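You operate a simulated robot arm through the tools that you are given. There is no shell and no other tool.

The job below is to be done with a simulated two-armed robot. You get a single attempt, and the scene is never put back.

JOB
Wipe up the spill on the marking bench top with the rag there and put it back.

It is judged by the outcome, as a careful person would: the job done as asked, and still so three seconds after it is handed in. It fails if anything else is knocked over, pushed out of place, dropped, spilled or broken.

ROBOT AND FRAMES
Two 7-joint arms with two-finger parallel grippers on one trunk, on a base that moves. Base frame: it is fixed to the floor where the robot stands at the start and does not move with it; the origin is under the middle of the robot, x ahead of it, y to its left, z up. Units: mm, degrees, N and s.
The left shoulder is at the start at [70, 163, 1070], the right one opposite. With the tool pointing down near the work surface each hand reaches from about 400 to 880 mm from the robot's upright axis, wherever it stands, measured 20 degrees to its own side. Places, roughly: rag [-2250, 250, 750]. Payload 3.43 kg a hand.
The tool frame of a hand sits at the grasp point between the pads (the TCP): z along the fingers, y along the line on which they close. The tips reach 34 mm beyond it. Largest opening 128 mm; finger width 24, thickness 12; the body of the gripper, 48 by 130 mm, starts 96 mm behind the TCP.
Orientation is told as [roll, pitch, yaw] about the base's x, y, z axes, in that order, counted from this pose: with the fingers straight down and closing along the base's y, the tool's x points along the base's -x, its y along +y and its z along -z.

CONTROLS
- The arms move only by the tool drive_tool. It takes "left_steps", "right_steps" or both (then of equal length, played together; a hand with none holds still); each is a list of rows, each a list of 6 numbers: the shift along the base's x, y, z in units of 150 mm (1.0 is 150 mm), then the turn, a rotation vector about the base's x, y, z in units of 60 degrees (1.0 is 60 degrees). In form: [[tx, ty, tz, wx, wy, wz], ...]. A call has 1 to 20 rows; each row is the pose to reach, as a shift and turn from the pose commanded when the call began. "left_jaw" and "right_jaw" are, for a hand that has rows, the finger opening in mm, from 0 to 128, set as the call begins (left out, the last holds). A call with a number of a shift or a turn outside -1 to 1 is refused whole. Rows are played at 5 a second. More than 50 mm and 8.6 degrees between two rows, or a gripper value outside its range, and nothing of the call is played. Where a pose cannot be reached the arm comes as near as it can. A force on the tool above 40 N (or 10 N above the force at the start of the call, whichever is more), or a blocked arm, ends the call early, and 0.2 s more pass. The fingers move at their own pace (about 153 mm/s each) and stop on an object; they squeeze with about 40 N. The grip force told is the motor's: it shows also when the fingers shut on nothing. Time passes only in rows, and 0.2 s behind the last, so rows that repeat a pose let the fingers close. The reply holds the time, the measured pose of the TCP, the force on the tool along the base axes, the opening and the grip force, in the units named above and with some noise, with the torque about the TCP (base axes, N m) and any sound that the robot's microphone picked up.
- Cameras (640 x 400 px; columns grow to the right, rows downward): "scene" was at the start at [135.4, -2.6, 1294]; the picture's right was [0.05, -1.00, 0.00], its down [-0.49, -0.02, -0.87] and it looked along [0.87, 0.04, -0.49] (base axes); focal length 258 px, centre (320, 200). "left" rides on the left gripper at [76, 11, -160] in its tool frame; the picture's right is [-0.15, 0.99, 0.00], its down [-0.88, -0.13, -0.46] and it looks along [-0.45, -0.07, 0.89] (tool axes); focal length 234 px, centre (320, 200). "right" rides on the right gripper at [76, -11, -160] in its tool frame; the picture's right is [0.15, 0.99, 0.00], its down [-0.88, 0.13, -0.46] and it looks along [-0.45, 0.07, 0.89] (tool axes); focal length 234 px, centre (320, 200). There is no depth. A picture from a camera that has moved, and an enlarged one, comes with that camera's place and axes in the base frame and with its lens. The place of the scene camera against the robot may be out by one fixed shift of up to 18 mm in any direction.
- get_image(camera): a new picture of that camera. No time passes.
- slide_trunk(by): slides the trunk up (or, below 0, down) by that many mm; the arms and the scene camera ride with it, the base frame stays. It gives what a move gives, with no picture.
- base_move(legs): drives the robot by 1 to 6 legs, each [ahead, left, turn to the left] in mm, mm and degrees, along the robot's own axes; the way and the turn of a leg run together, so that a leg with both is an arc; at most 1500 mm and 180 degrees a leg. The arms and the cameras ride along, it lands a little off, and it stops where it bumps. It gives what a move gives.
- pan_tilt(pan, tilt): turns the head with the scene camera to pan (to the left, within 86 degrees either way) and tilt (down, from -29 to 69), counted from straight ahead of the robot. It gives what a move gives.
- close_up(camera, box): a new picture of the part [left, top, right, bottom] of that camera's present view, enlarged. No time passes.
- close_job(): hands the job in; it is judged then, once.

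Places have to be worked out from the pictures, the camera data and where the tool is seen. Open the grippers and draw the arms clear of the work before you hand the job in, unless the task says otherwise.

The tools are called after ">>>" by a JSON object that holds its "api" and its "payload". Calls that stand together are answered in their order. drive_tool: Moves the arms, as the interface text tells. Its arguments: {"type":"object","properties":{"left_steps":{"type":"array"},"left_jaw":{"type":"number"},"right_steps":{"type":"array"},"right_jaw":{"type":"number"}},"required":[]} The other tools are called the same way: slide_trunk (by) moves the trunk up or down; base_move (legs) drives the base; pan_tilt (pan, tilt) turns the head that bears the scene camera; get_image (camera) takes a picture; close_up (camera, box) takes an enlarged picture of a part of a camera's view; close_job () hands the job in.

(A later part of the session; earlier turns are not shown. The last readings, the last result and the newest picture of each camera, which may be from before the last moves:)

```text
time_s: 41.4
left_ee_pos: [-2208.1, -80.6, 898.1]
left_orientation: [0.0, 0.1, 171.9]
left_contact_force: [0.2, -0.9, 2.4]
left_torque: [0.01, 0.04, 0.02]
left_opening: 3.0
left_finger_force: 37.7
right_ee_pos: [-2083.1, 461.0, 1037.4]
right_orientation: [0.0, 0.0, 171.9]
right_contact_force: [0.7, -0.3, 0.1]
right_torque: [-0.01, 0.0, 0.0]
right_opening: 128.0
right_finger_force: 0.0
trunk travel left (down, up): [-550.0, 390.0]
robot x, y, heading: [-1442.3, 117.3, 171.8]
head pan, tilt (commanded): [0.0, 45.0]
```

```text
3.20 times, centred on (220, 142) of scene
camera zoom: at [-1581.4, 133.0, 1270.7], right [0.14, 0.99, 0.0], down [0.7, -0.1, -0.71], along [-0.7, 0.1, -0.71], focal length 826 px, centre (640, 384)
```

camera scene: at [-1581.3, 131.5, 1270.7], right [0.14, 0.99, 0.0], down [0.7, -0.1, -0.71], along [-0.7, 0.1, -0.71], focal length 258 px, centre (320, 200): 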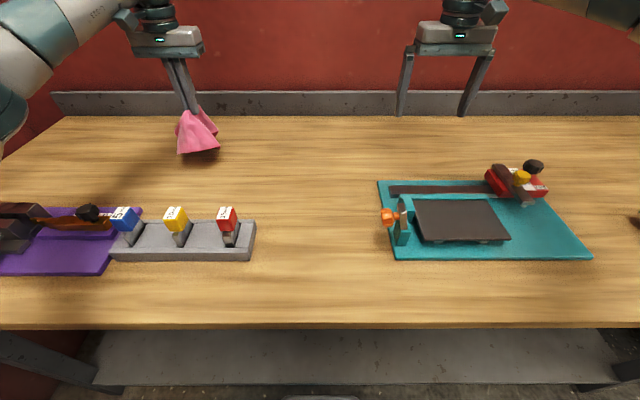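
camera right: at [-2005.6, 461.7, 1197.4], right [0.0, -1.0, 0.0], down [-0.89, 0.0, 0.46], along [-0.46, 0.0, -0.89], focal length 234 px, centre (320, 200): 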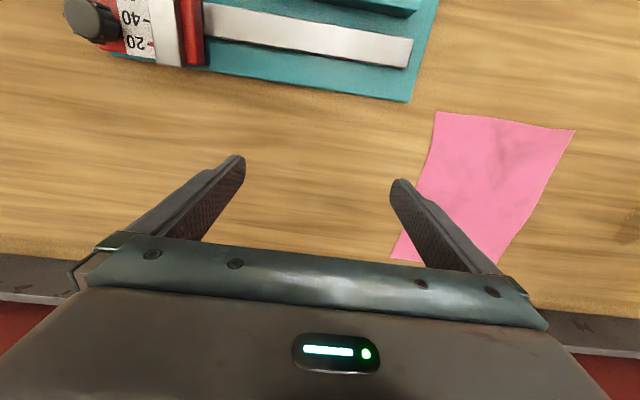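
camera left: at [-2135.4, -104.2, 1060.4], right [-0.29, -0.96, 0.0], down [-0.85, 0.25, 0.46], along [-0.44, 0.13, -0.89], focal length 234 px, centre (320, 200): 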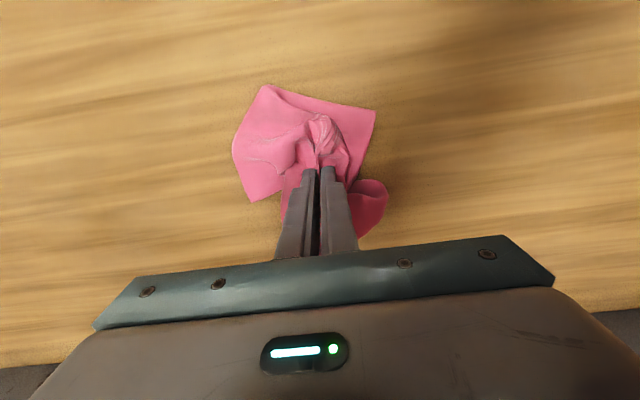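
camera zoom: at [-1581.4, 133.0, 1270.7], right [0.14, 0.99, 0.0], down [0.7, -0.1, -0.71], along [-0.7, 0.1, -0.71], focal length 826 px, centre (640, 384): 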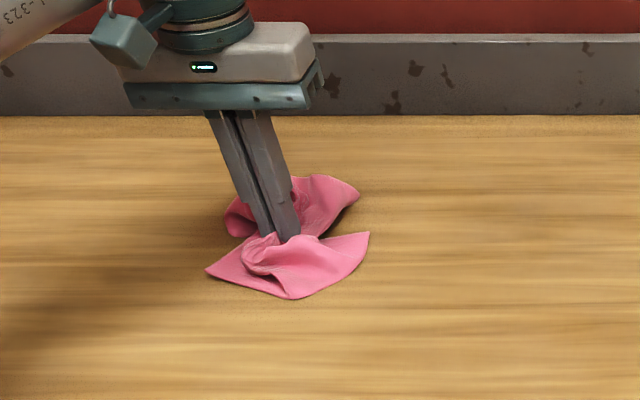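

Light contact (about 2 N) over the spill. I press about 3 mm further and wipe side to side over the patch with strokes of ±60 mm.

>>> {"api": "drive_tool", "payload": {"left_steps": [[0, 0, -0.02, 0, 0, 0], [-0.029, -0.198, -0.02, 0, 0, 0], [-0.058, -0.396, -0.02, 0, 0, 0], [-0.19, -0.377, -0.02, 0, 0, 0], [-0.161, -0.179, -0.02, 0, 0, 0], [-0.132, 0.019, -0.02, 0, 0, 0], [-0.103, 0.217, -0.02, 0, 0, 0], [-0.074, 0.415, -0.02, 0, 0, 0], [0.058, 0.396, -0.02, 0, 0, 0], [0.029, 0.198, -0.02, 0, 0, 0], [0, 0, -0.02, 0, 0, 0], [-0.029, -0.198, -0.02, 0, 0, 0], [-0.058, -0.396, -0.02, 0, 0, 0], [0.074, -0.415, -0.02, 0, 0, 0], [0.103, -0.217, -0.02, 0, 0, 0], [0.132, -0.019, -0.02, 0, 0, 0], [0.161, 0.179, -0.02, 0, 0, 0], [0.19, 0.377, -0.02, 0, 0, 0], [0.161, 0.179, -0.02, 0, 0, 0], [0, 0, -0.02, 0, 0, 0]]}}

>>> {"api": "get_image", "payload": {"camera": "left"}}

>>> {"api": "close_up", "payload": {"camera": "scene", "box": [120, 80, 320, 205]}}

```text
time_s: 45.5
left_ee_pos: [-2206.7, -79.5, 896.1]
left_orientation: [0.0, 0.0, 171.7]
left_contact_force: [1.8, -0.4, 3.0]
left_torque: [-0.04, -0.05, -0.01]
left_opening: 3.2
left_finger_force: 37.4
right_ee_pos: [-2082.6, 459.9, 1036.5]
right_orientation: [0.1, 0.0, 171.8]
right_contact_force: [0.0, 0.8, 0.6]
right_torque: [-0.05, -0.01, -0.02]
right_opening: 127.9
right_finger_force: 0.2
trunk travel left (down, up): [-550.0, 390.0]
robot x, y, heading: [-1447.5, 120.6, 171.8]
head pan, tilt (commanded): [0.0, 45.0]
```

```text
taken
camera left: at [-2135.6, -104.0, 1058.4], right [-0.29, -0.96, 0.0], down [-0.85, 0.26, 0.46], along [-0.44, 0.13, -0.89], focal length 234 px, centre (320, 200)
```

left: 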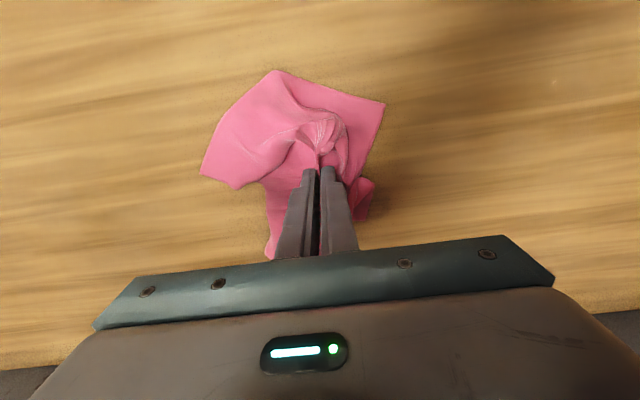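

```text
3.20 times, centred on (220, 142) of scene
camera zoom: at [-1581.4, 133.5, 1270.6], right [0.14, 0.99, 0.0], down [0.7, -0.1, -0.71], along [-0.7, 0.1, -0.71], focal length 826 px, centre (640, 384)
```

zoom: 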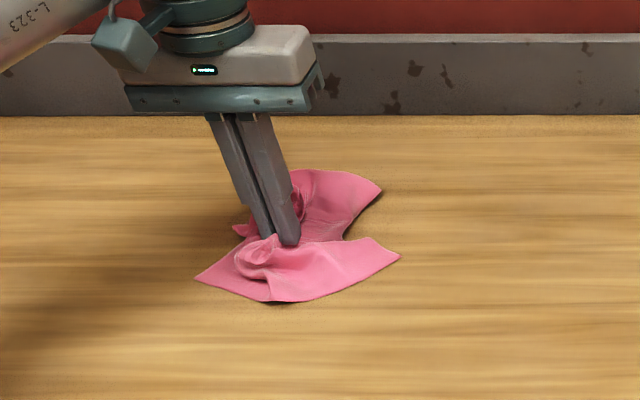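

The reading shows only about 3 N, so I press 2 mm more and make a second set of strokes in the fore-and-aft direction across the patch.

>>> {"api": "drive_tool", "payload": {"left_steps": [[0, 0, -0.013, 0, 0, 0], [-0.198, 0.029, -0.013, 0, 0, 0], [-0.396, 0.058, -0.013, 0, 0, 0], [-0.415, -0.074, -0.013, 0, 0, 0], [-0.217, -0.103, -0.013, 0, 0, 0], [-0.019, -0.132, -0.013, 0, 0, 0], [0.179, -0.161, -0.013, 0, 0, 0], [0.377, -0.19, -0.013, 0, 0, 0], [0.2255, -0.302, -0.013, 0, 0, 0], [0.0275, -0.2735, -0.013, 0, 0, 0], [-0.17, -0.245, -0.013, 0, 0, 0], [-0.302, -0.225, -0.013, 0, 0, 0], [-0.264, 0.0385, -0.013, 0, 0, 0], [-0.245, 0.17, -0.013, 0, 0, 0], [-0.047, 0.1415, -0.013, 0, 0, 0], [0.151, 0.113, -0.013, 0, 0, 0], [0.349, 0.084, -0.013, 0, 0, 0], [0.3025, 0.2255, -0.013, 0, 0, 0], [0.0715, 0.259, -0.013, 0, 0, 0], [-0.1595, 0.293, -0.013, 0, 0, 0]]}}

>>> {"api": "get_image", "payload": {"camera": "left"}}

>>> {"api": "close_up", "payload": {"camera": "scene", "box": [120, 80, 320, 205]}}

```text
time_s: 49.8
left_ee_pos: [-2229.5, -38.1, 896.9]
left_orientation: [0.0, -0.1, 171.8]
left_contact_force: [6.0, 0.9, 12.3]
left_torque: [0.06, -0.03, 0.0]
left_opening: 2.9
left_finger_force: 38.1
right_ee_pos: [-2080.3, 460.7, 1037.2]
right_orientation: [0.2, -0.1, 171.8]
right_contact_force: [-0.2, 0.1, 0.3]
right_torque: [-0.04, 0.04, -0.02]
right_opening: 128.2
right_finger_force: 0.2
trunk travel left (down, up): [-550.0, 390.0]
robot x, y, heading: [-1444.9, 121.8, 171.8]
head pan, tilt (commanded): [0.0, 45.0]
```

```text
taken
camera left: at [-2156.6, -61.0, 1057.6], right [-0.29, -0.96, 0.0], down [-0.85, 0.25, 0.46], along [-0.44, 0.13, -0.89], focal length 234 px, centre (320, 200)
```

left: 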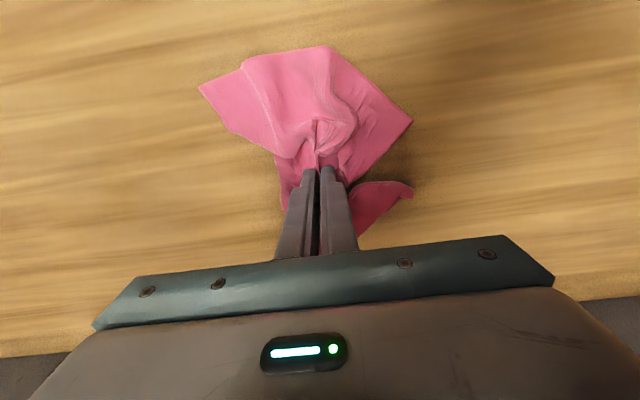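

```text
3.20 times, centred on (220, 142) of scene
camera zoom: at [-1579.1, 134.0, 1270.9], right [0.14, 0.99, 0.0], down [0.7, -0.1, -0.71], along [-0.7, 0.1, -0.71], focal length 826 px, centre (640, 384)
```

zoom: 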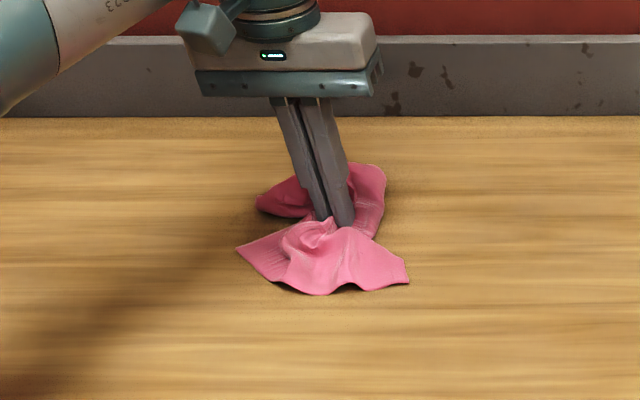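

Contact during the strokes reached about 12 N. I now lift the cloth and move it to the right to see whether the patch is gone.

>>> {"api": "drive_tool", "payload": {"left_steps": [[0, 0.02, 0.2, 0, 0, 0], [0, 0.1, 0.45, 0, 0, 0], [0.02, 0.35, 0.65, 0, 0, 0], [0.04, 0.6, 0.75, 0, 0, 0], [0.07, 0.9, 0.75, 0, 0, 0]]}}

>>> {"api": "get_image", "payload": {"camera": "left"}}

>>> {"api": "close_up", "payload": {"camera": "scene", "box": [120, 80, 320, 205]}}

>>> {"api": "close_up", "payload": {"camera": "scene", "box": [160, 120, 256, 180]}}

```text
time_s: 51.0
left_ee_pos: [-2222.0, 100.2, 1008.5]
left_orientation: [0.2, -0.1, 171.9]
left_contact_force: [0.1, 1.0, 0.5]
left_torque: [-0.03, 0.01, -0.03]
left_opening: 3.1
left_finger_force: 38.2
right_ee_pos: [-2082.8, 462.6, 1036.4]
right_orientation: [0.2, 0.0, 171.8]
right_contact_force: [0.1, 1.2, -0.3]
right_torque: [-0.01, 0.02, -0.01]
right_opening: 128.2
right_finger_force: 0.0
trunk travel left (down, up): [-550.0, 390.0]
robot x, y, heading: [-1447.6, 121.7, 172.1]
head pan, tilt (commanded): [0.0, 45.0]
```

```text
taken
camera left: at [-2148.9, 75.9, 1169.0], right [-0.28, -0.96, 0.0], down [-0.85, 0.25, 0.46], along [-0.44, 0.13, -0.89], focal length 234 px, centre (320, 200)
```

left: 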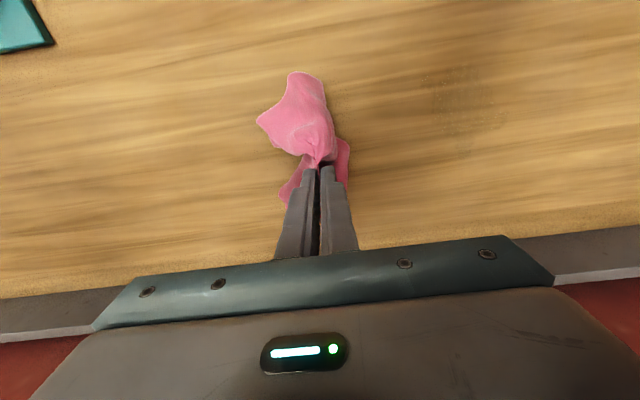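

```text
3.20 times, centred on (220, 142) of scene
camera zoom: at [-1581.5, 135.1, 1270.6], right [0.14, 0.99, 0.0], down [0.7, -0.1, -0.71], along [-0.7, 0.1, -0.71], focal length 826 px, centre (640, 384)
```

zoom: 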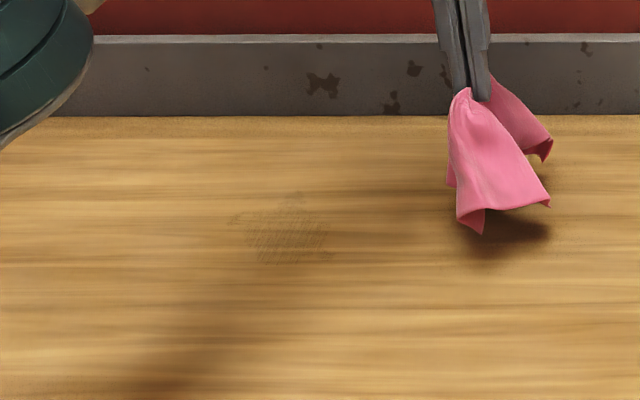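

```text
6.67 times, centred on (208, 150) of scene
camera zoom: at [-1581.5, 135.1, 1270.6], right [0.14, 0.99, 0.0], down [0.7, -0.1, -0.71], along [-0.7, 0.1, -0.71], focal length 1720 px, centre (1067, 533)
```

zoom: 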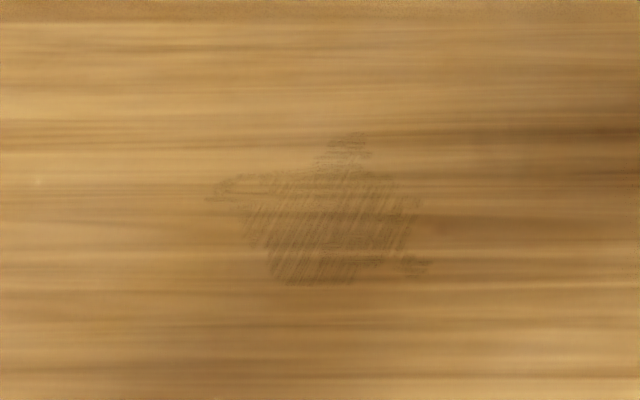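

The patch has faded and streaked but is not gone; it spans about ±48 mm sideways and -44 to +64 mm fore-aft around [-2212,-82]. I bring the cloth back to the near-left corner of the patch for denser passes.

>>> {"api": "drive_tool", "payload": {"left_steps": [[0.05, -0.22, 0, 0, 0, 0], [0.1, -0.45, 0, 0, 0, 0], [0.15, -0.68, 0, 0, 0, 0], [0.2, -0.9, 0, 0, 0, 0]]}}

>>> {"api": "drive_tool", "payload": {"left_steps": [[0.07, -0.3, 0, 0, 0, 0], [0.14, -0.55, -0.1, 0, 0, 0], [0.21, -0.733, -0.25, 0, 0, 0], [0.21, -0.733, -0.5, 0, 0, 0], [0.21, -0.733, -0.7, 0, 0, 0], [0.21, -0.733, -0.755, 0, 0, 0]]}}

```text
time_s: 52.0
left_ee_pos: [-2191.8, -38.6, 1008.2]
left_orientation: [-0.1, 0.0, 171.7]
left_contact_force: [-0.3, -0.9, -0.2]
left_torque: [0.03, -0.01, -0.01]
left_opening: 3.3
left_finger_force: 37.8
right_ee_pos: [-2082.5, 458.2, 1037.1]
right_orientation: [-0.1, 0.0, 171.8]
right_contact_force: [0.8, -0.1, 0.9]
right_torque: [0.03, 0.01, -0.02]
right_opening: 127.8
right_finger_force: 0.0
trunk travel left (down, up): [-550.0, 390.0]
robot x, y, heading: [-1446.9, 122.6, 171.7]
head pan, tilt (commanded): [0.0, 45.0]
```

```text
time_s: 53.4
left_ee_pos: [-2159.5, -146.7, 898.9]
left_orientation: [0.0, -0.4, 171.9]
left_contact_force: [-2.9, -2.0, 16.2]
left_torque: [-0.08, 0.07, -0.04]
left_opening: 3.0
left_finger_force: 37.9
right_ee_pos: [-2081.2, 459.9, 1038.5]
right_orientation: [0.1, -0.1, 171.8]
right_contact_force: [0.1, 0.2, 0.1]
right_torque: [0.0, 0.03, 0.01]
right_opening: 128.1
right_finger_force: 0.1
trunk travel left (down, up): [-550.0, 390.0]
robot x, y, heading: [-1444.4, 121.1, 171.9]
head pan, tilt (commanded): [0.0, 45.0]
```

There is 16 N of pressing now, with a thicker fold of cloth underneath. I make five dense sideways strokes of 110 mm, stepping 14 mm forward each.

>>> {"api": "drive_tool", "payload": {"left_steps": [[0.036, 0.244, 0, 0, 0, 0], [0.071, 0.488, 0, 0, 0, 0], [0.106, 0.726, 0, 0, 0, 0], [0.014, 0.739, 0, 0, 0, 0], [-0.021, 0.502, 0, 0, 0, 0], [-0.057, 0.258, 0, 0, 0, 0], [-0.092, 0.0135, 0, 0, 0, 0], [-0.185, 0.027, 0, 0, 0, 0], [-0.149, 0.271, 0, 0, 0, 0], [-0.113, 0.515, 0, 0, 0, 0], [-0.079, 0.753, 0, 0, 0, 0], [-0.171, 0.766, 0, 0, 0, 0], [-0.206, 0.529, 0, 0, 0, 0], [-0.2415, 0.2845, 0, 0, 0, 0], [-0.277, 0.04, 0, 0, 0, 0], [-0.369, 0.054, 0, 0, 0, 0], [-0.334, 0.298, 0, 0, 0, 0], [-0.298, 0.542, 0, 0, 0, 0], [-0.2635, 0.78, 0, 0, 0, 0], [-0.356, 0.793, 0, 0, 0, 0]]}}

>>> {"api": "close_up", "payload": {"camera": "scene", "box": [120, 80, 320, 205]}}

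```text
time_s: 57.5
left_ee_pos: [-2210.9, -26.4, 898.6]
left_orientation: [-0.1, -0.1, 171.7]
left_contact_force: [7.9, -1.4, 23.5]
left_torque: [-0.06, -0.32, 0.01]
left_opening: 3.0
left_finger_force: 37.3
right_ee_pos: [-2080.0, 461.9, 1038.7]
right_orientation: [0.1, -0.1, 171.8]
right_contact_force: [0.4, -0.1, 0.3]
right_torque: [0.01, 0.03, 0.02]
right_opening: 128.2
right_finger_force: 0.0
trunk travel left (down, up): [-550.0, 390.0]
robot x, y, heading: [-1443.4, 118.8, 171.9]
head pan, tilt (commanded): [0.0, 45.0]
```

```text
3.20 times, centred on (220, 142) of scene
camera zoom: at [-1577.4, 134.0, 1271.0], right [0.14, 0.99, 0.0], down [0.7, -0.1, -0.71], along [-0.7, 0.1, -0.71], focal length 826 px, centre (640, 384)
```

zoom: 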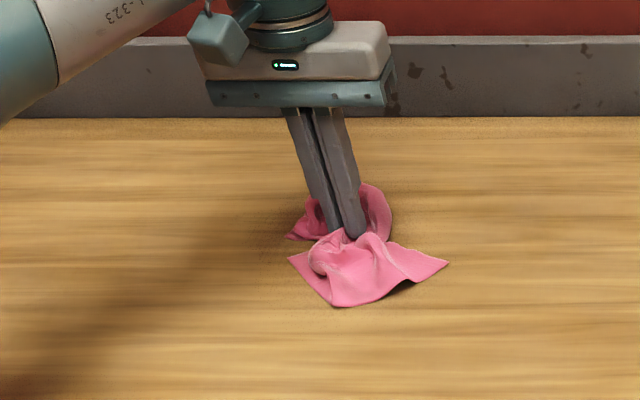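

Pressing at about 23 N and the patch area visible now looks cleaner. I carry on with the remaining strokes over the far half.

>>> {"api": "drive_tool", "payload": {"left_steps": [[-0.036, -0.244, 0, 0, 0, 0], [-0.071, -0.488, 0, 0, 0, 0], [-0.106, -0.726, 0, 0, 0, 0], [-0.198, -0.712, 0, 0, 0, 0], [-0.164, -0.475, 0, 0, 0, 0], [-0.128, -0.2306, 0, 0, 0, 0], [-0.092, 0.0135, 0, 0, 0, 0], [-0.185, 0.027, 0, 0, 0, 0], [-0.22, -0.217, 0, 0, 0, 0], [-0.256, -0.461, 0, 0, 0, 0], [-0.2906, -0.699, 0, 0, 0, 0], [-0.383, -0.685, 0, 0, 0, 0], [-0.348, -0.448, 0, 0, 0, 0], [-0.313, -0.204, 0, 0, 0, 0], [-0.277, 0.04, 0, 0, 0, 0], [-0.369, 0.054, 0, 0, 0, 0], [-0.405, -0.19, 0, 0, 0, 0], [-0.441, -0.434, 0, 0, 0, 0], [-0.405, -0.19, 0, 0, 0, 0], [-0.22, -0.217, 0, 0, 0, 0]]}}

>>> {"api": "close_up", "payload": {"camera": "scene", "box": [120, 80, 320, 205]}}

```text
time_s: 61.8
left_ee_pos: [-2246.2, -58.8, 896.9]
left_orientation: [-0.1, -0.3, 171.7]
left_contact_force: [-9.6, 1.2, 27.6]
left_torque: [0.0, 0.3, -0.07]
left_opening: 2.9
left_finger_force: 37.4
right_ee_pos: [-2079.1, 460.4, 1040.2]
right_orientation: [0.0, -0.2, 171.8]
right_contact_force: [0.4, -0.5, 1.3]
right_torque: [0.01, 0.0, -0.01]
right_opening: 128.3
right_finger_force: 0.2
trunk travel left (down, up): [-550.0, 390.0]
robot x, y, heading: [-1446.9, 120.9, 171.7]
head pan, tilt (commanded): [0.0, 45.0]
```

```text
3.20 times, centred on (220, 142) of scene
camera zoom: at [-1578.3, 132.7, 1271.1], right [0.14, 0.99, 0.0], down [0.7, -0.1, -0.71], along [-0.7, 0.1, -0.71], focal length 826 px, centre (640, 384)
```

zoom: 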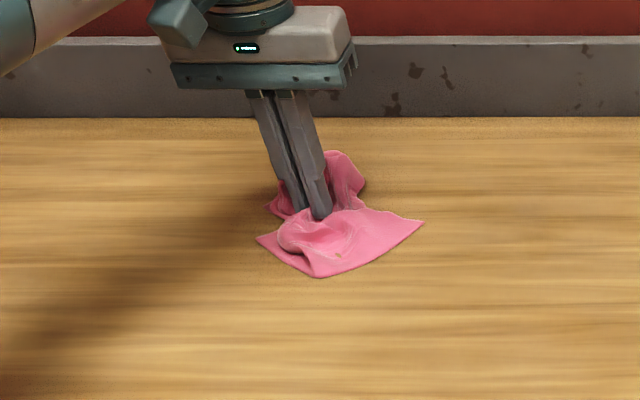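

I lift the cloth and swing it right to inspect the wiped area again.

>>> {"api": "drive_tool", "payload": {"left_steps": [[0, 0.02, 0.2, 0, 0, 0], [0, 0.1, 0.45, 0, 0, 0], [0.02, 0.35, 0.65, 0, 0, 0], [0.04, 0.62, 0.75, 0, 0, 0], [0.07, 0.93, 0.75, 0, 0, 0]]}}

>>> {"api": "get_image", "payload": {"camera": "left"}}

>>> {"api": "close_up", "payload": {"camera": "scene", "box": [160, 110, 272, 180]}}

```text
time_s: 63.0
left_ee_pos: [-2236.4, 81.2, 1006.3]
left_orientation: [0.0, -0.1, 171.9]
left_contact_force: [-0.1, 0.1, 0.3]
left_torque: [-0.02, -0.03, -0.03]
left_opening: 2.9
left_finger_force: 37.7
right_ee_pos: [-2082.9, 461.6, 1036.5]
right_orientation: [0.1, 0.0, 171.9]
right_contact_force: [0.4, -0.2, 0.1]
right_torque: [0.0, -0.01, 0.02]
right_opening: 127.8
right_finger_force: 0.1
trunk travel left (down, up): [-550.0, 390.0]
robot x, y, heading: [-1443.4, 123.0, 172.0]
head pan, tilt (commanded): [0.0, 45.0]
```

```text
taken
camera left: at [-2163.5, 57.7, 1168.2], right [-0.28, -0.96, 0.0], down [-0.85, 0.25, 0.46], along [-0.44, 0.13, -0.89], focal length 234 px, centre (320, 200)
```

left: 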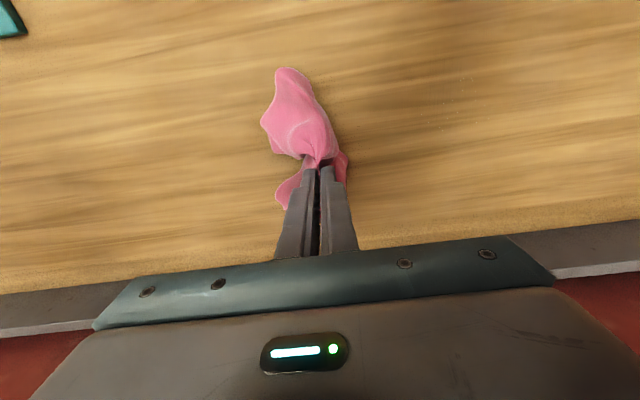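

```text
5.71 times, centred on (216, 145) of scene
camera zoom: at [-1581.6, 135.0, 1270.6], right [0.14, 0.99, 0.0], down [0.7, -0.1, -0.71], along [-0.7, 0.1, -0.71], focal length 1475 px, centre (914, 514)
```

zoom: 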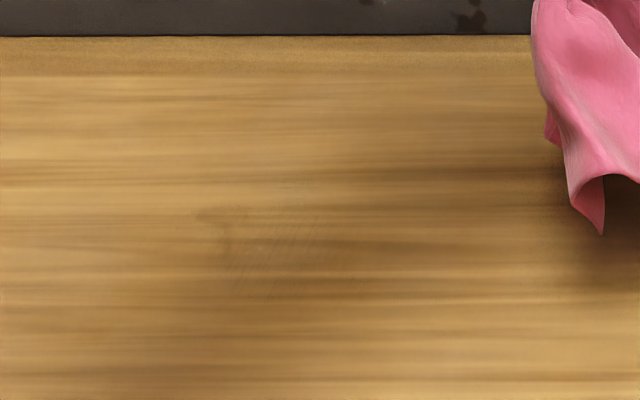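

Far fainter now. I enlarge the left camera's view of that area to see what remains.

>>> {"api": "close_up", "payload": {"camera": "left", "box": [380, 50, 540, 150]}}

>>> {"api": "close_up", "payload": {"camera": "scene", "box": [185, 130, 233, 160]}}

```text
4.00 times, centred on (460, 100) of left
camera zoom: at [-2163.5, 57.7, 1168.2], right [-0.28, -0.96, 0.0], down [-0.85, 0.25, 0.46], along [-0.44, 0.13, -0.89], focal length 937 px, centre (-240, 600)
```

zoom: 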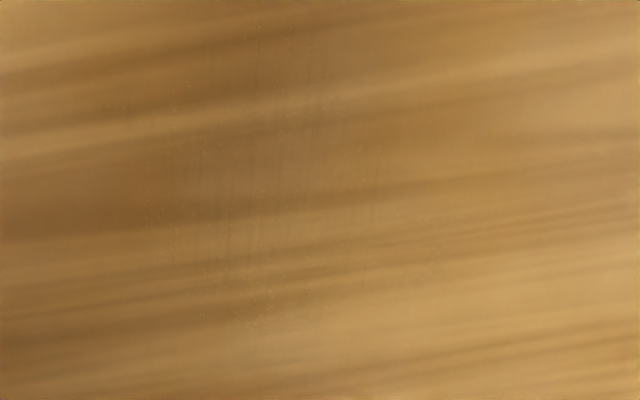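

```text
13.33 times, centred on (209, 145) of scene
camera zoom: at [-1581.6, 135.0, 1270.6], right [0.14, 0.99, 0.0], down [0.7, -0.1, -0.71], along [-0.7, 0.1, -0.71], focal length 3441 px, centre (1800, 933)
```

zoom: 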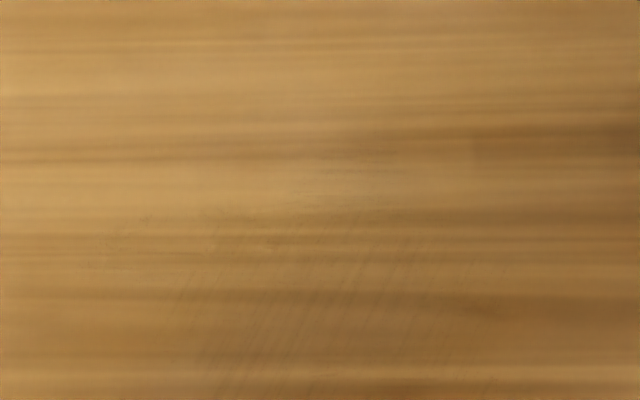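

Only faint traces remain, over about x -2185 to -2265 and y -37 to -136. I set the cloth down at the near-right corner of that area for another interleaved set of strokes.

>>> {"api": "drive_tool", "payload": {"left_steps": [[0.14, -0.19, 0, 0, 0, 0], [0.28, -0.38, 0, 0, 0, 0], [0.42, -0.57, 0, 0, 0, 0], [0.551, -0.74, -0.1, 0, 0, 0], [0.551, -0.74, -0.35, 0, 0, 0], [0.551, -0.74, -0.6, 0, 0, 0], [0.551, -0.74, -0.745, 0, 0, 0]]}}

>>> {"api": "drive_tool", "payload": {"left_steps": [[-0.036, -0.254, 0, 0, 0, 0], [-0.077, -0.528, 0, 0, 0, 0], [-0.116, -0.792, 0, 0, 0, 0], [-0.208, -0.778, 0, 0, 0, 0], [-0.169, -0.514, 0, 0, 0, 0], [-0.13, -0.25, 0, 0, 0, 0], [-0.092, 0.0135, 0, 0, 0, 0], [-0.185, 0.027, 0, 0, 0, 0], [-0.223, -0.237, 0, 0, 0, 0], [-0.262, -0.501, 0, 0, 0, 0], [-0.3, -0.765, 0, 0, 0, 0], [-0.393, -0.751, 0, 0, 0, 0], [-0.354, -0.487, 0, 0, 0, 0], [-0.316, -0.223, 0, 0, 0, 0], [-0.277, 0.04, 0, 0, 0, 0], [-0.369, 0.054, 0, 0, 0, 0], [-0.408, -0.21, 0, 0, 0, 0], [-0.446, -0.474, 0, 0, 0, 0], [-0.485, -0.738, 0, 0, 0, 0], [-0.577, -0.724, 0, 0, 0, 0]]}}

>>> {"api": "close_up", "payload": {"camera": "scene", "box": [120, 80, 320, 205]}}

```text
time_s: 64.5
left_ee_pos: [-2152.9, -31.8, 899.5]
left_orientation: [0.0, -0.4, 171.9]
left_contact_force: [-2.6, -2.1, 13.9]
left_torque: [-0.03, -0.02, 0.01]
left_opening: 3.2
left_finger_force: 38.3
right_ee_pos: [-2080.4, 460.3, 1038.3]
right_orientation: [0.0, -0.1, 171.8]
right_contact_force: [0.2, -0.1, 0.2]
right_torque: [-0.01, -0.05, -0.01]
right_opening: 127.8
right_finger_force: 0.0
trunk travel left (down, up): [-550.0, 390.0]
robot x, y, heading: [-1443.1, 121.1, 171.8]
head pan, tilt (commanded): [0.0, 45.0]
```

```text
time_s: 68.8
left_ee_pos: [-2237.7, -142.9, 897.5]
left_orientation: [0.2, 0.0, 171.9]
left_contact_force: [8.4, -1.5, 21.4]
left_torque: [-0.02, -0.41, -0.02]
left_opening: 2.9
left_finger_force: 37.6
right_ee_pos: [-2081.3, 459.7, 1038.4]
right_orientation: [0.1, -0.1, 171.9]
right_contact_force: [0.5, 0.4, -0.9]
right_torque: [0.03, -0.02, 0.04]
right_opening: 128.0
right_finger_force: 0.1
trunk travel left (down, up): [-550.0, 390.0]
robot x, y, heading: [-1445.2, 120.2, 171.8]
head pan, tilt (commanded): [0.0, 45.0]
```

```text
3.20 times, centred on (220, 142) of scene
camera zoom: at [-1577.9, 133.8, 1271.0], right [0.14, 0.99, 0.0], down [0.7, -0.1, -0.71], along [-0.7, 0.1, -0.71], focal length 826 px, centre (640, 384)
```

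zoom: 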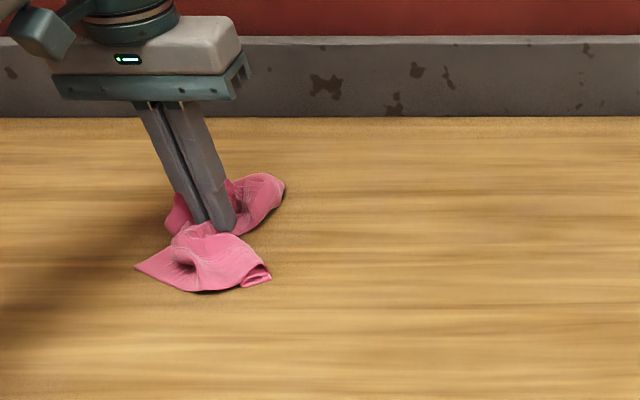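

The table where the patch was looks clean in this view. I do one more set over the far part and some fore-aft strokes to finish.

>>> {"api": "drive_tool", "payload": {"left_steps": [[0.0385, 0.264, 0, 0, 0, 0], [0.077, 0.528, 0, 0, 0, 0], [0.111, 0.759, 0, 0, 0, 0], [0.018, 0.772, 0, 0, 0, 0], [-0.02, 0.508, 0, 0, 0, 0], [-0.059, 0.244, 0, 0, 0, 0], [-0.088, 0.0465, 0, 0, 0, 0], [-0.18, 0.06, 0, 0, 0, 0], [-0.146, 0.291, 0, 0, 0, 0], [-0.108, 0.555, 0, 0, 0, 0], [-0.074, 0.786, 0, 0, 0, 0], [-0.166, 0.799, 0, 0, 0, 0], [-0.205, 0.535, 0, 0, 0, 0], [-0.243, 0.271, 0, 0, 0, 0], [-0.032, 0.2405, 0, 0, 0, 0], [0.199, 0.207, 0, 0, 0, 0], [0.218, 0.339, 0, 0, 0, 0], [-0.013, 0.372, 0, 0, 0, 0], [-0.211, 0.401, 0, 0, 0, 0], [-0.192, 0.533, 0, 0, 0, 0]]}}

>>> {"api": "drive_tool", "payload": {"left_steps": [[0, 0.02, 0.2, 0, 0, 0], [0, 0.1, 0.45, 0, 0, 0], [0.02, 0.35, 0.65, 0, 0, 0], [0.04, 0.62, 0.75, 0, 0, 0], [0.07, 0.93, 0.75, 0, 0, 0]]}}

>>> {"api": "get_image", "payload": {"camera": "left"}}

>>> {"api": "close_up", "payload": {"camera": "left", "box": [380, 30, 540, 130]}}

>>> {"api": "close_up", "payload": {"camera": "scene", "box": [160, 110, 272, 180]}}

```text
time_s: 73.0
left_ee_pos: [-2267.5, -62.3, 897.4]
left_orientation: [0.2, -0.2, 171.9]
left_contact_force: [-1.4, -8.4, 21.9]
left_torque: [-0.28, -0.04, -0.05]
left_opening: 3.0
left_finger_force: 37.4
right_ee_pos: [-2079.8, 459.3, 1037.8]
right_orientation: [0.0, -0.1, 171.9]
right_contact_force: [-0.2, 0.2, 0.2]
right_torque: [-0.02, -0.03, 0.02]
right_opening: 128.3
right_finger_force: 0.1
trunk travel left (down, up): [-550.0, 390.0]
robot x, y, heading: [-1443.7, 123.9, 172.2]
head pan, tilt (commanded): [0.0, 45.0]
```

```text
time_s: 74.2
left_ee_pos: [-2257.4, 80.3, 1007.1]
left_orientation: [0.0, 0.0, 171.9]
left_contact_force: [0.3, 0.7, -0.3]
left_torque: [-0.05, 0.01, 0.0]
left_opening: 2.8
left_finger_force: 37.8
right_ee_pos: [-2081.8, 461.5, 1036.4]
right_orientation: [0.1, 0.0, 171.8]
right_contact_force: [-0.1, 0.7, -0.3]
right_torque: [-0.01, -0.01, 0.02]
right_opening: 128.0
right_finger_force: 0.1
trunk travel left (down, up): [-550.0, 390.0]
robot x, y, heading: [-1444.8, 125.4, 172.0]
head pan, tilt (commanded): [0.0, 45.0]
```

```text
taken
camera left: at [-2185.2, 57.8, 1169.0], right [-0.29, -0.96, 0.0], down [-0.85, 0.25, 0.46], along [-0.44, 0.13, -0.89], focal length 234 px, centre (320, 200)
```

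left: 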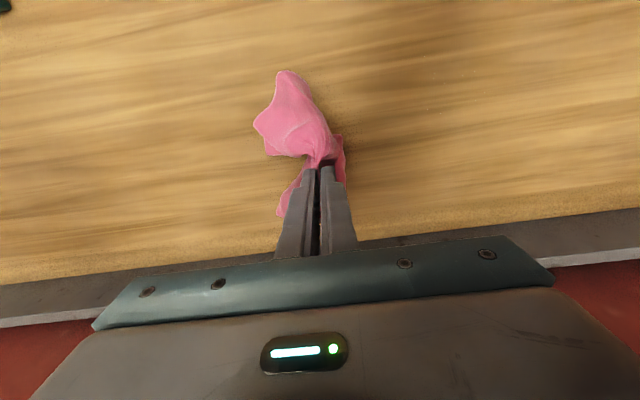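

```text
4.00 times, centred on (460, 80) of left
camera zoom: at [-2185.2, 57.8, 1169.0], right [-0.29, -0.96, 0.0], down [-0.85, 0.25, 0.46], along [-0.44, 0.13, -0.89], focal length 937 px, centre (-240, 680)
```

zoom: 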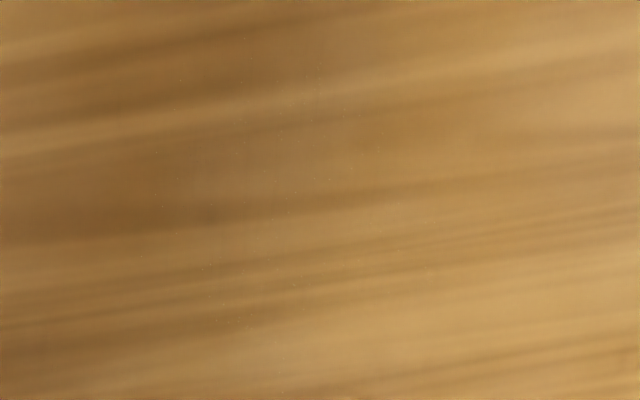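

```text
5.71 times, centred on (216, 145) of scene
camera zoom: at [-1581.5, 135.2, 1270.6], right [0.14, 0.99, 0.0], down [0.7, -0.1, -0.71], along [-0.7, 0.1, -0.71], focal length 1475 px, centre (914, 514)
```

zoom: 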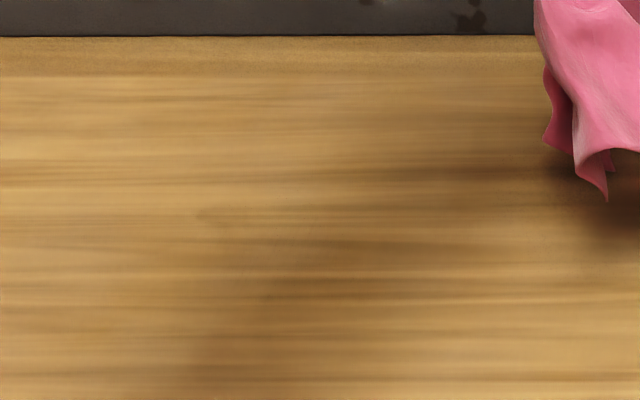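

Only a trace of tiny glints remains. I do a final dense set of fore-aft strokes over the whole area (a little wider to the left and far side) to be sure.

>>> {"api": "drive_tool", "payload": {"left_steps": [[0.16, -0.21, 0, 0, 0, 0], [0.32, -0.42, 0, 0, 0, 0], [0.48, -0.63, 0, 0, 0, 0], [0.643, -0.829, -0.05, 0, 0, 0], [0.643, -0.829, -0.3, 0, 0, 0], [0.643, -0.829, -0.55, 0, 0, 0], [0.643, -0.829, -0.75, 0, 0, 0]]}}

>>> {"api": "drive_tool", "payload": {"left_steps": [[-0.231, 0.034, 0, 0, 0, 0], [-0.462, 0.067, 0, 0, 0, 0], [-0.693, 0.101, 0, 0, 0, 0], [-0.704, 0.022, 0, 0, 0, 0], [-0.473, -0.012, 0, 0, 0, 0], [-0.2425, -0.0455, 0, 0, 0, 0], [-0.0116, -0.079, 0, 0, 0, 0], [-0.023, -0.158, 0, 0, 0, 0], [-0.254, -0.125, 0, 0, 0, 0], [-0.485, -0.091, 0, 0, 0, 0], [-0.716, -0.057, 0, 0, 0, 0], [-0.727, -0.136, 0, 0, 0, 0], [-0.4965, -0.17, 0, 0, 0, 0], [-0.2656, -0.204, 0, 0, 0, 0], [-0.035, -0.2375, 0, 0, 0, 0], [-0.046, -0.317, 0, 0, 0, 0], [-0.277, -0.283, 0, 0, 0, 0], [-0.508, -0.249, 0, 0, 0, 0], [-0.739, -0.216, 0, 0, 0, 0], [-0.7505, -0.295, 0, 0, 0, 0]]}}

>>> {"api": "drive_tool", "payload": {"left_steps": [[0.231, -0.034, 0, 0, 0, 0], [0.462, -0.067, 0, 0, 0, 0], [0.693, -0.101, 0, 0, 0, 0], [0.681, -0.18, 0, 0, 0, 0], [0.45, -0.1466, 0, 0, 0, 0], [0.219, -0.113, 0, 0, 0, 0], [-0.0116, -0.079, 0, 0, 0, 0], [-0.023, -0.158, 0, 0, 0, 0], [0.208, -0.192, 0, 0, 0, 0], [0.439, -0.226, 0, 0, 0, 0], [0.67, -0.259, 0, 0, 0, 0], [0.658, -0.339, 0, 0, 0, 0], [0.427, -0.305, 0, 0, 0, 0], [0.196, -0.271, 0, 0, 0, 0], [-0.035, -0.2375, 0, 0, 0, 0], [-0.046, -0.317, 0, 0, 0, 0], [0.185, -0.35, 0, 0, 0, 0], [0.416, -0.384, 0, 0, 0, 0], [0.6465, -0.418, 0, 0, 0, 0], [0.67, -0.259, 0, 0, 0, 0]]}}

>>> {"api": "get_image", "payload": {"camera": "scene"}}

```text
time_s: 75.8
left_ee_pos: [-2161.0, -46.2, 897.9]
left_orientation: [-0.1, -0.3, 171.9]
left_contact_force: [-2.4, -1.8, 12.5]
left_torque: [-0.07, -0.02, 0.0]
left_opening: 3.0
left_finger_force: 37.5
right_ee_pos: [-2081.6, 460.3, 1038.4]
right_orientation: [-0.1, -0.2, 171.9]
right_contact_force: [0.5, 0.3, -0.8]
right_torque: [-0.01, 0.04, -0.03]
right_opening: 127.8
right_finger_force: 0.1
trunk travel left (down, up): [-550.0, 390.0]
robot x, y, heading: [-1444.8, 120.2, 171.7]
head pan, tilt (commanded): [0.0, 45.0]
```

```text
time_s: 80.0
left_ee_pos: [-2273.7, -85.4, 899.2]
left_orientation: [0.0, -0.3, 171.6]
left_contact_force: [0.2, 7.6, 18.3]
left_torque: [0.32, -0.12, 0.06]
left_opening: 3.2
left_finger_force: 37.7
right_ee_pos: [-2080.7, 460.3, 1038.5]
right_orientation: [0.1, -0.1, 171.7]
right_contact_force: [-0.3, 0.2, -0.2]
right_torque: [-0.01, 0.02, 0.03]
right_opening: 128.0
right_finger_force: 0.0
trunk travel left (down, up): [-550.0, 390.0]
robot x, y, heading: [-1445.3, 124.5, 171.6]
head pan, tilt (commanded): [0.0, 45.0]
```

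```text
time_s: 84.2
left_ee_pos: [-2169.1, -131.8, 896.8]
left_orientation: [0.1, -0.1, 172.0]
left_contact_force: [-0.1, -12.4, 30.1]
left_torque: [-0.42, -0.13, -0.05]
left_opening: 2.9
left_finger_force: 37.7
right_ee_pos: [-2079.5, 458.2, 1038.0]
right_orientation: [-0.1, -0.3, 171.9]
right_contact_force: [-1.1, 0.0, -0.1]
right_torque: [-0.01, 0.01, -0.04]
right_opening: 127.9
right_finger_force: 0.0
trunk travel left (down, up): [-550.0, 390.0]
robot x, y, heading: [-1444.1, 116.3, 172.0]
head pan, tilt (commanded): [0.0, 45.0]
```

```text
taken
camera scene: at [-1577.8, 132.7, 1271.2], right [0.14, 0.99, 0.0], down [0.7, -0.1, -0.71], along [-0.7, 0.1, -0.71], focal length 258 px, centre (320, 200)
```

scene: 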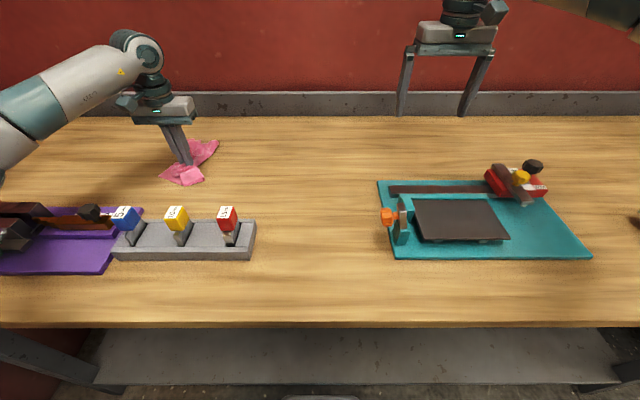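

All objects remain in place. I lift the cloth and carry it to the right, inspecting the wiped spot on the way.

>>> {"api": "drive_tool", "payload": {"left_steps": [[0, 0.02, 0.2, 0, 0, 0], [0, 0.1, 0.45, 0, 0, 0], [0, 0.35, 0.65, 0, 0, 0], [0, 0.62, 0.8, 0, 0, 0], [0, 0.93, 0.85, 0, 0, 0]]}}

>>> {"api": "drive_tool", "payload": {"left_steps": [[0, 0.25, 0, 0, 0, 0], [0, 0.5, 0, 0, 0, 0], [0, 0.75, 0, 0, 0, 0]]}}

>>> {"api": "get_image", "payload": {"camera": "left"}}

>>> {"api": "close_up", "payload": {"camera": "scene", "box": [140, 100, 300, 200]}}

>>> {"api": "close_up", "payload": {"camera": "scene", "box": [170, 120, 250, 170]}}

```text
time_s: 85.3
left_ee_pos: [-2172.8, 12.4, 1022.6]
left_orientation: [0.1, 0.0, 171.9]
left_contact_force: [0.3, -0.1, 0.4]
left_torque: [-0.02, 0.01, -0.04]
left_opening: 3.1
left_finger_force: 37.9
right_ee_pos: [-2083.4, 462.1, 1036.3]
right_orientation: [0.1, 0.0, 171.8]
right_contact_force: [-0.3, 0.2, -0.2]
right_torque: [-0.05, 0.0, 0.03]
right_opening: 128.2
right_finger_force: 0.1
trunk travel left (down, up): [-550.0, 390.0]
robot x, y, heading: [-1451.2, 120.8, 171.8]
head pan, tilt (commanded): [0.0, 45.0]
```

```text
time_s: 86.2
left_ee_pos: [-2174.6, 124.1, 1022.5]
left_orientation: [0.1, -0.1, 171.9]
left_contact_force: [0.0, 0.3, -0.2]
left_torque: [-0.04, 0.03, -0.01]
left_opening: 3.0
left_finger_force: 37.9
right_ee_pos: [-2081.8, 461.1, 1036.3]
right_orientation: [0.0, 0.0, 171.8]
right_contact_force: [-0.2, 0.6, 0.5]
right_torque: [-0.03, 0.02, -0.04]
right_opening: 127.9
right_finger_force: 0.0
trunk travel left (down, up): [-550.0, 390.0]
robot x, y, heading: [-1442.9, 118.8, 172.0]
head pan, tilt (commanded): [0.0, 45.0]
```

```text
taken
camera left: at [-2101.3, 101.0, 1183.8], right [-0.28, -0.96, 0.0], down [-0.85, 0.25, 0.46], along [-0.44, 0.13, -0.89], focal length 234 px, centre (320, 200)
```

left: 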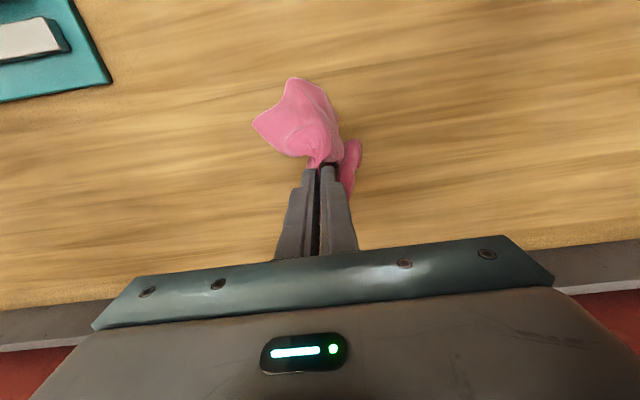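

```text
4.00 times, centred on (220, 150) of scene
camera zoom: at [-1581.2, 134.5, 1270.6], right [0.14, 0.99, 0.0], down [0.7, -0.1, -0.71], along [-0.7, 0.1, -0.71], focal length 1032 px, centre (720, 400)
```

zoom: 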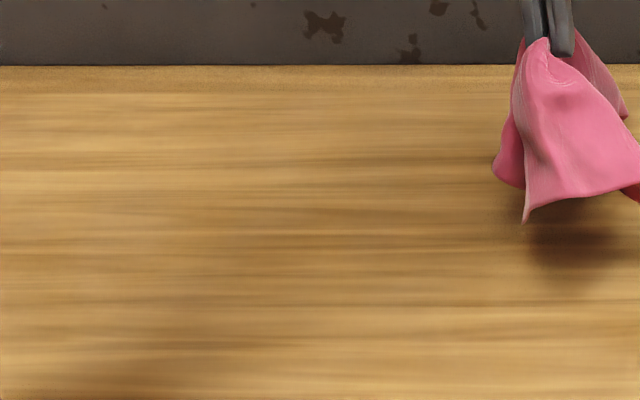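

```text
8.00 times, centred on (210, 145) of scene
camera zoom: at [-1581.2, 134.5, 1270.6], right [0.14, 0.99, 0.0], down [0.7, -0.1, -0.71], along [-0.7, 0.1, -0.71], focal length 2064 px, centre (1200, 640)
```

zoom: 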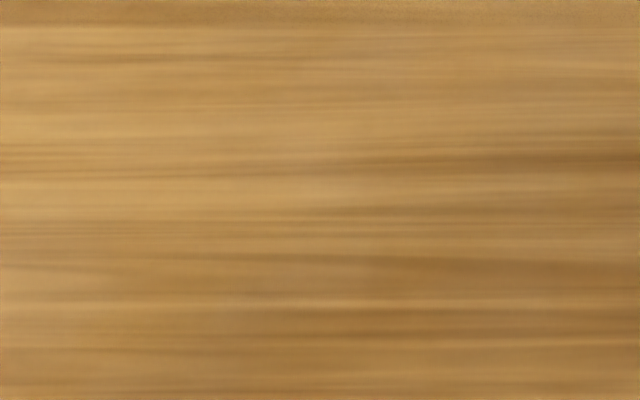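

The scene view now shows clean wood. I double check with an enlarged left-camera view of the wiped area.

>>> {"api": "close_up", "payload": {"camera": "left", "box": [400, 60, 560, 160]}}

>>> {"api": "close_up", "payload": {"camera": "left", "box": [460, 60, 620, 160]}}

```text
4.00 times, centred on (480, 110) of left
camera zoom: at [-2101.3, 101.0, 1183.8], right [-0.28, -0.96, 0.0], down [-0.85, 0.25, 0.46], along [-0.44, 0.13, -0.89], focal length 937 px, centre (-320, 560)
```

zoom: 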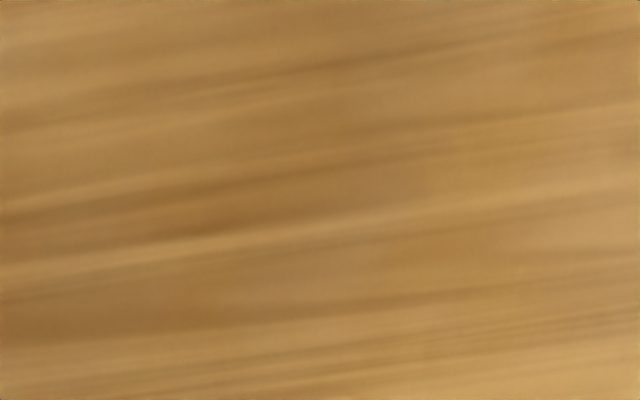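

```text
4.00 times, centred on (540, 110) of left
camera zoom: at [-2101.3, 101.0, 1183.8], right [-0.28, -0.96, 0.0], down [-0.85, 0.25, 0.46], along [-0.44, 0.13, -0.89], focal length 937 px, centre (-560, 560)
```

zoom: 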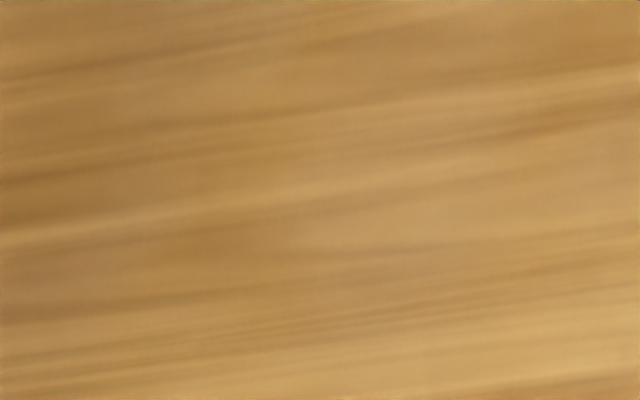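

The spot is clean. I carry the cloth over its original centre [-2178,213] and lower it to the bench.

>>> {"api": "drive_tool", "payload": {"left_steps": [[-0.01, 0.2, 0, 0, 0, 0], [-0.02, 0.4, 0, 0, 0, 0], [-0.025, 0.59, 0, 0, 0, 0], [-0.025, 0.59, -0.25, 0, 0, 0], [-0.025, 0.59, -0.5, 0, 0, 0], [-0.025, 0.59, -0.7, 0, 0, 0], [-0.025, 0.59, -0.79, 0, 0, 0]]}}

>>> {"api": "get_image", "payload": {"camera": "left"}}

>>> {"api": "close_up", "payload": {"camera": "scene", "box": [220, 80, 420, 205]}}

```text
time_s: 87.8
left_ee_pos: [-2177.2, 213.1, 904.7]
left_orientation: [0.0, -0.1, 171.9]
left_contact_force: [-0.3, 0.1, 1.2]
left_torque: [0.01, 0.03, -0.02]
left_opening: 3.0
left_finger_force: 37.5
right_ee_pos: [-2082.6, 460.4, 1037.9]
right_orientation: [0.1, 0.0, 171.8]
right_contact_force: [0.3, 0.2, 0.6]
right_torque: [0.01, -0.01, -0.02]
right_opening: 128.0
right_finger_force: 0.1
trunk travel left (down, up): [-550.0, 390.0]
robot x, y, heading: [-1446.1, 119.1, 171.9]
head pan, tilt (commanded): [0.0, 45.0]
```

```text
taken
camera left: at [-2104.4, 188.9, 1064.8], right [-0.29, -0.96, 0.0], down [-0.85, 0.25, 0.46], along [-0.44, 0.13, -0.89], focal length 234 px, centre (320, 200)
```

left: 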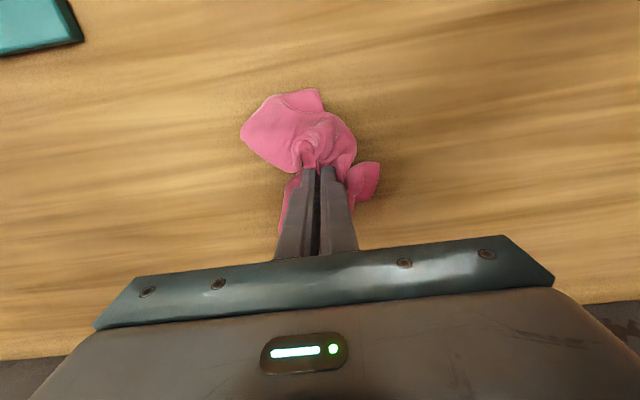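

```text
3.20 times, centred on (320, 142) of scene
camera zoom: at [-1581.2, 133.1, 1270.8], right [0.14, 0.99, 0.0], down [0.7, -0.1, -0.71], along [-0.7, 0.1, -0.71], focal length 826 px, centre (320, 384)
```

zoom: 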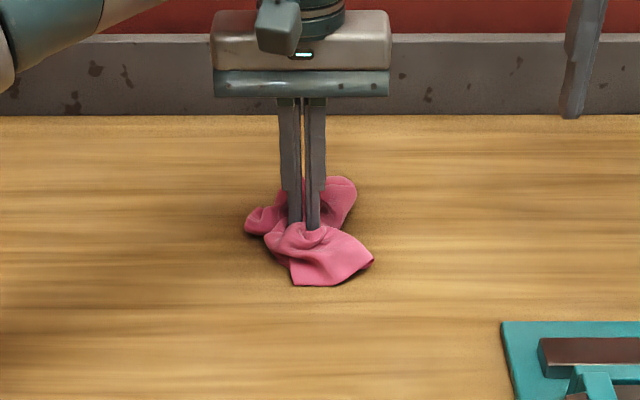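

The bunched cloth rests at its original spot with almost no force. I open the fingers to release it, then rise straight up.

>>> {"api": "drive_tool", "payload": {"left_steps": [[0, 0, 0, 0, 0, 0], [0, 0, 0, 0, 0, 0], [0, 0, 0, 0, 0, 0]], "left_jaw": 60}}

>>> {"api": "drive_tool", "payload": {"left_steps": [[0, 0, 0.07, 0, 0, 0], [0, 0, 0.2, 0, 0, 0], [0, 0, 0.4, 0, 0, 0], [0, 0, 0.65, 0, 0, 0]]}}

>>> {"api": "get_image", "payload": {"camera": "left"}}

>>> {"api": "close_up", "payload": {"camera": "scene", "box": [220, 80, 420, 205]}}

```text
time_s: 88.5
left_ee_pos: [-2177.0, 211.2, 904.6]
left_orientation: [0.0, 0.0, 171.7]
left_contact_force: [1.4, -0.4, 0.0]
left_torque: [0.02, -0.01, -0.02]
left_opening: 59.8
left_finger_force: 0.1
right_ee_pos: [-2083.1, 461.3, 1037.1]
right_orientation: [0.1, 0.0, 171.8]
right_contact_force: [0.6, -0.9, 0.2]
right_torque: [0.01, 0.02, -0.01]
right_opening: 128.3
right_finger_force: 0.1
trunk travel left (down, up): [-550.0, 390.0]
robot x, y, heading: [-1439.6, 121.9, 171.6]
head pan, tilt (commanded): [0.0, 45.0]
```

```text
time_s: 89.5
left_ee_pos: [-2176.7, 211.4, 1001.2]
left_orientation: [0.1, -0.1, 171.9]
left_contact_force: [0.5, -0.5, 0.6]
left_torque: [0.0, 0.02, 0.0]
left_opening: 59.8
left_finger_force: 0.0
right_ee_pos: [-2081.1, 462.1, 1037.5]
right_orientation: [0.0, 0.1, 171.8]
right_contact_force: [0.5, -0.6, -0.6]
right_torque: [0.02, 0.05, -0.03]
right_opening: 128.0
right_finger_force: 0.1
trunk travel left (down, up): [-550.0, 390.0]
robot x, y, heading: [-1446.8, 122.1, 171.9]
head pan, tilt (commanded): [0.0, 45.0]
```

```text
taken
camera left: at [-2102.6, 188.8, 1162.6], right [-0.29, -0.96, 0.0], down [-0.85, 0.25, 0.46], along [-0.44, 0.13, -0.89], focal length 234 px, centre (320, 200)
```

left: 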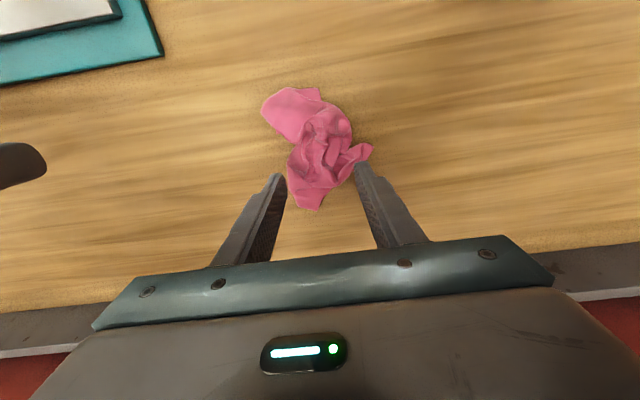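

```text
3.20 times, centred on (320, 142) of scene
camera zoom: at [-1580.4, 133.3, 1270.7], right [0.14, 0.99, 0.0], down [0.7, -0.1, -0.71], along [-0.7, 0.1, -0.71], focal length 826 px, centre (320, 384)
```

zoom: 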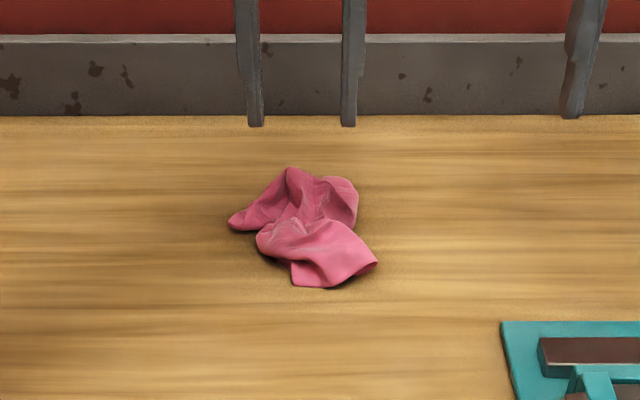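

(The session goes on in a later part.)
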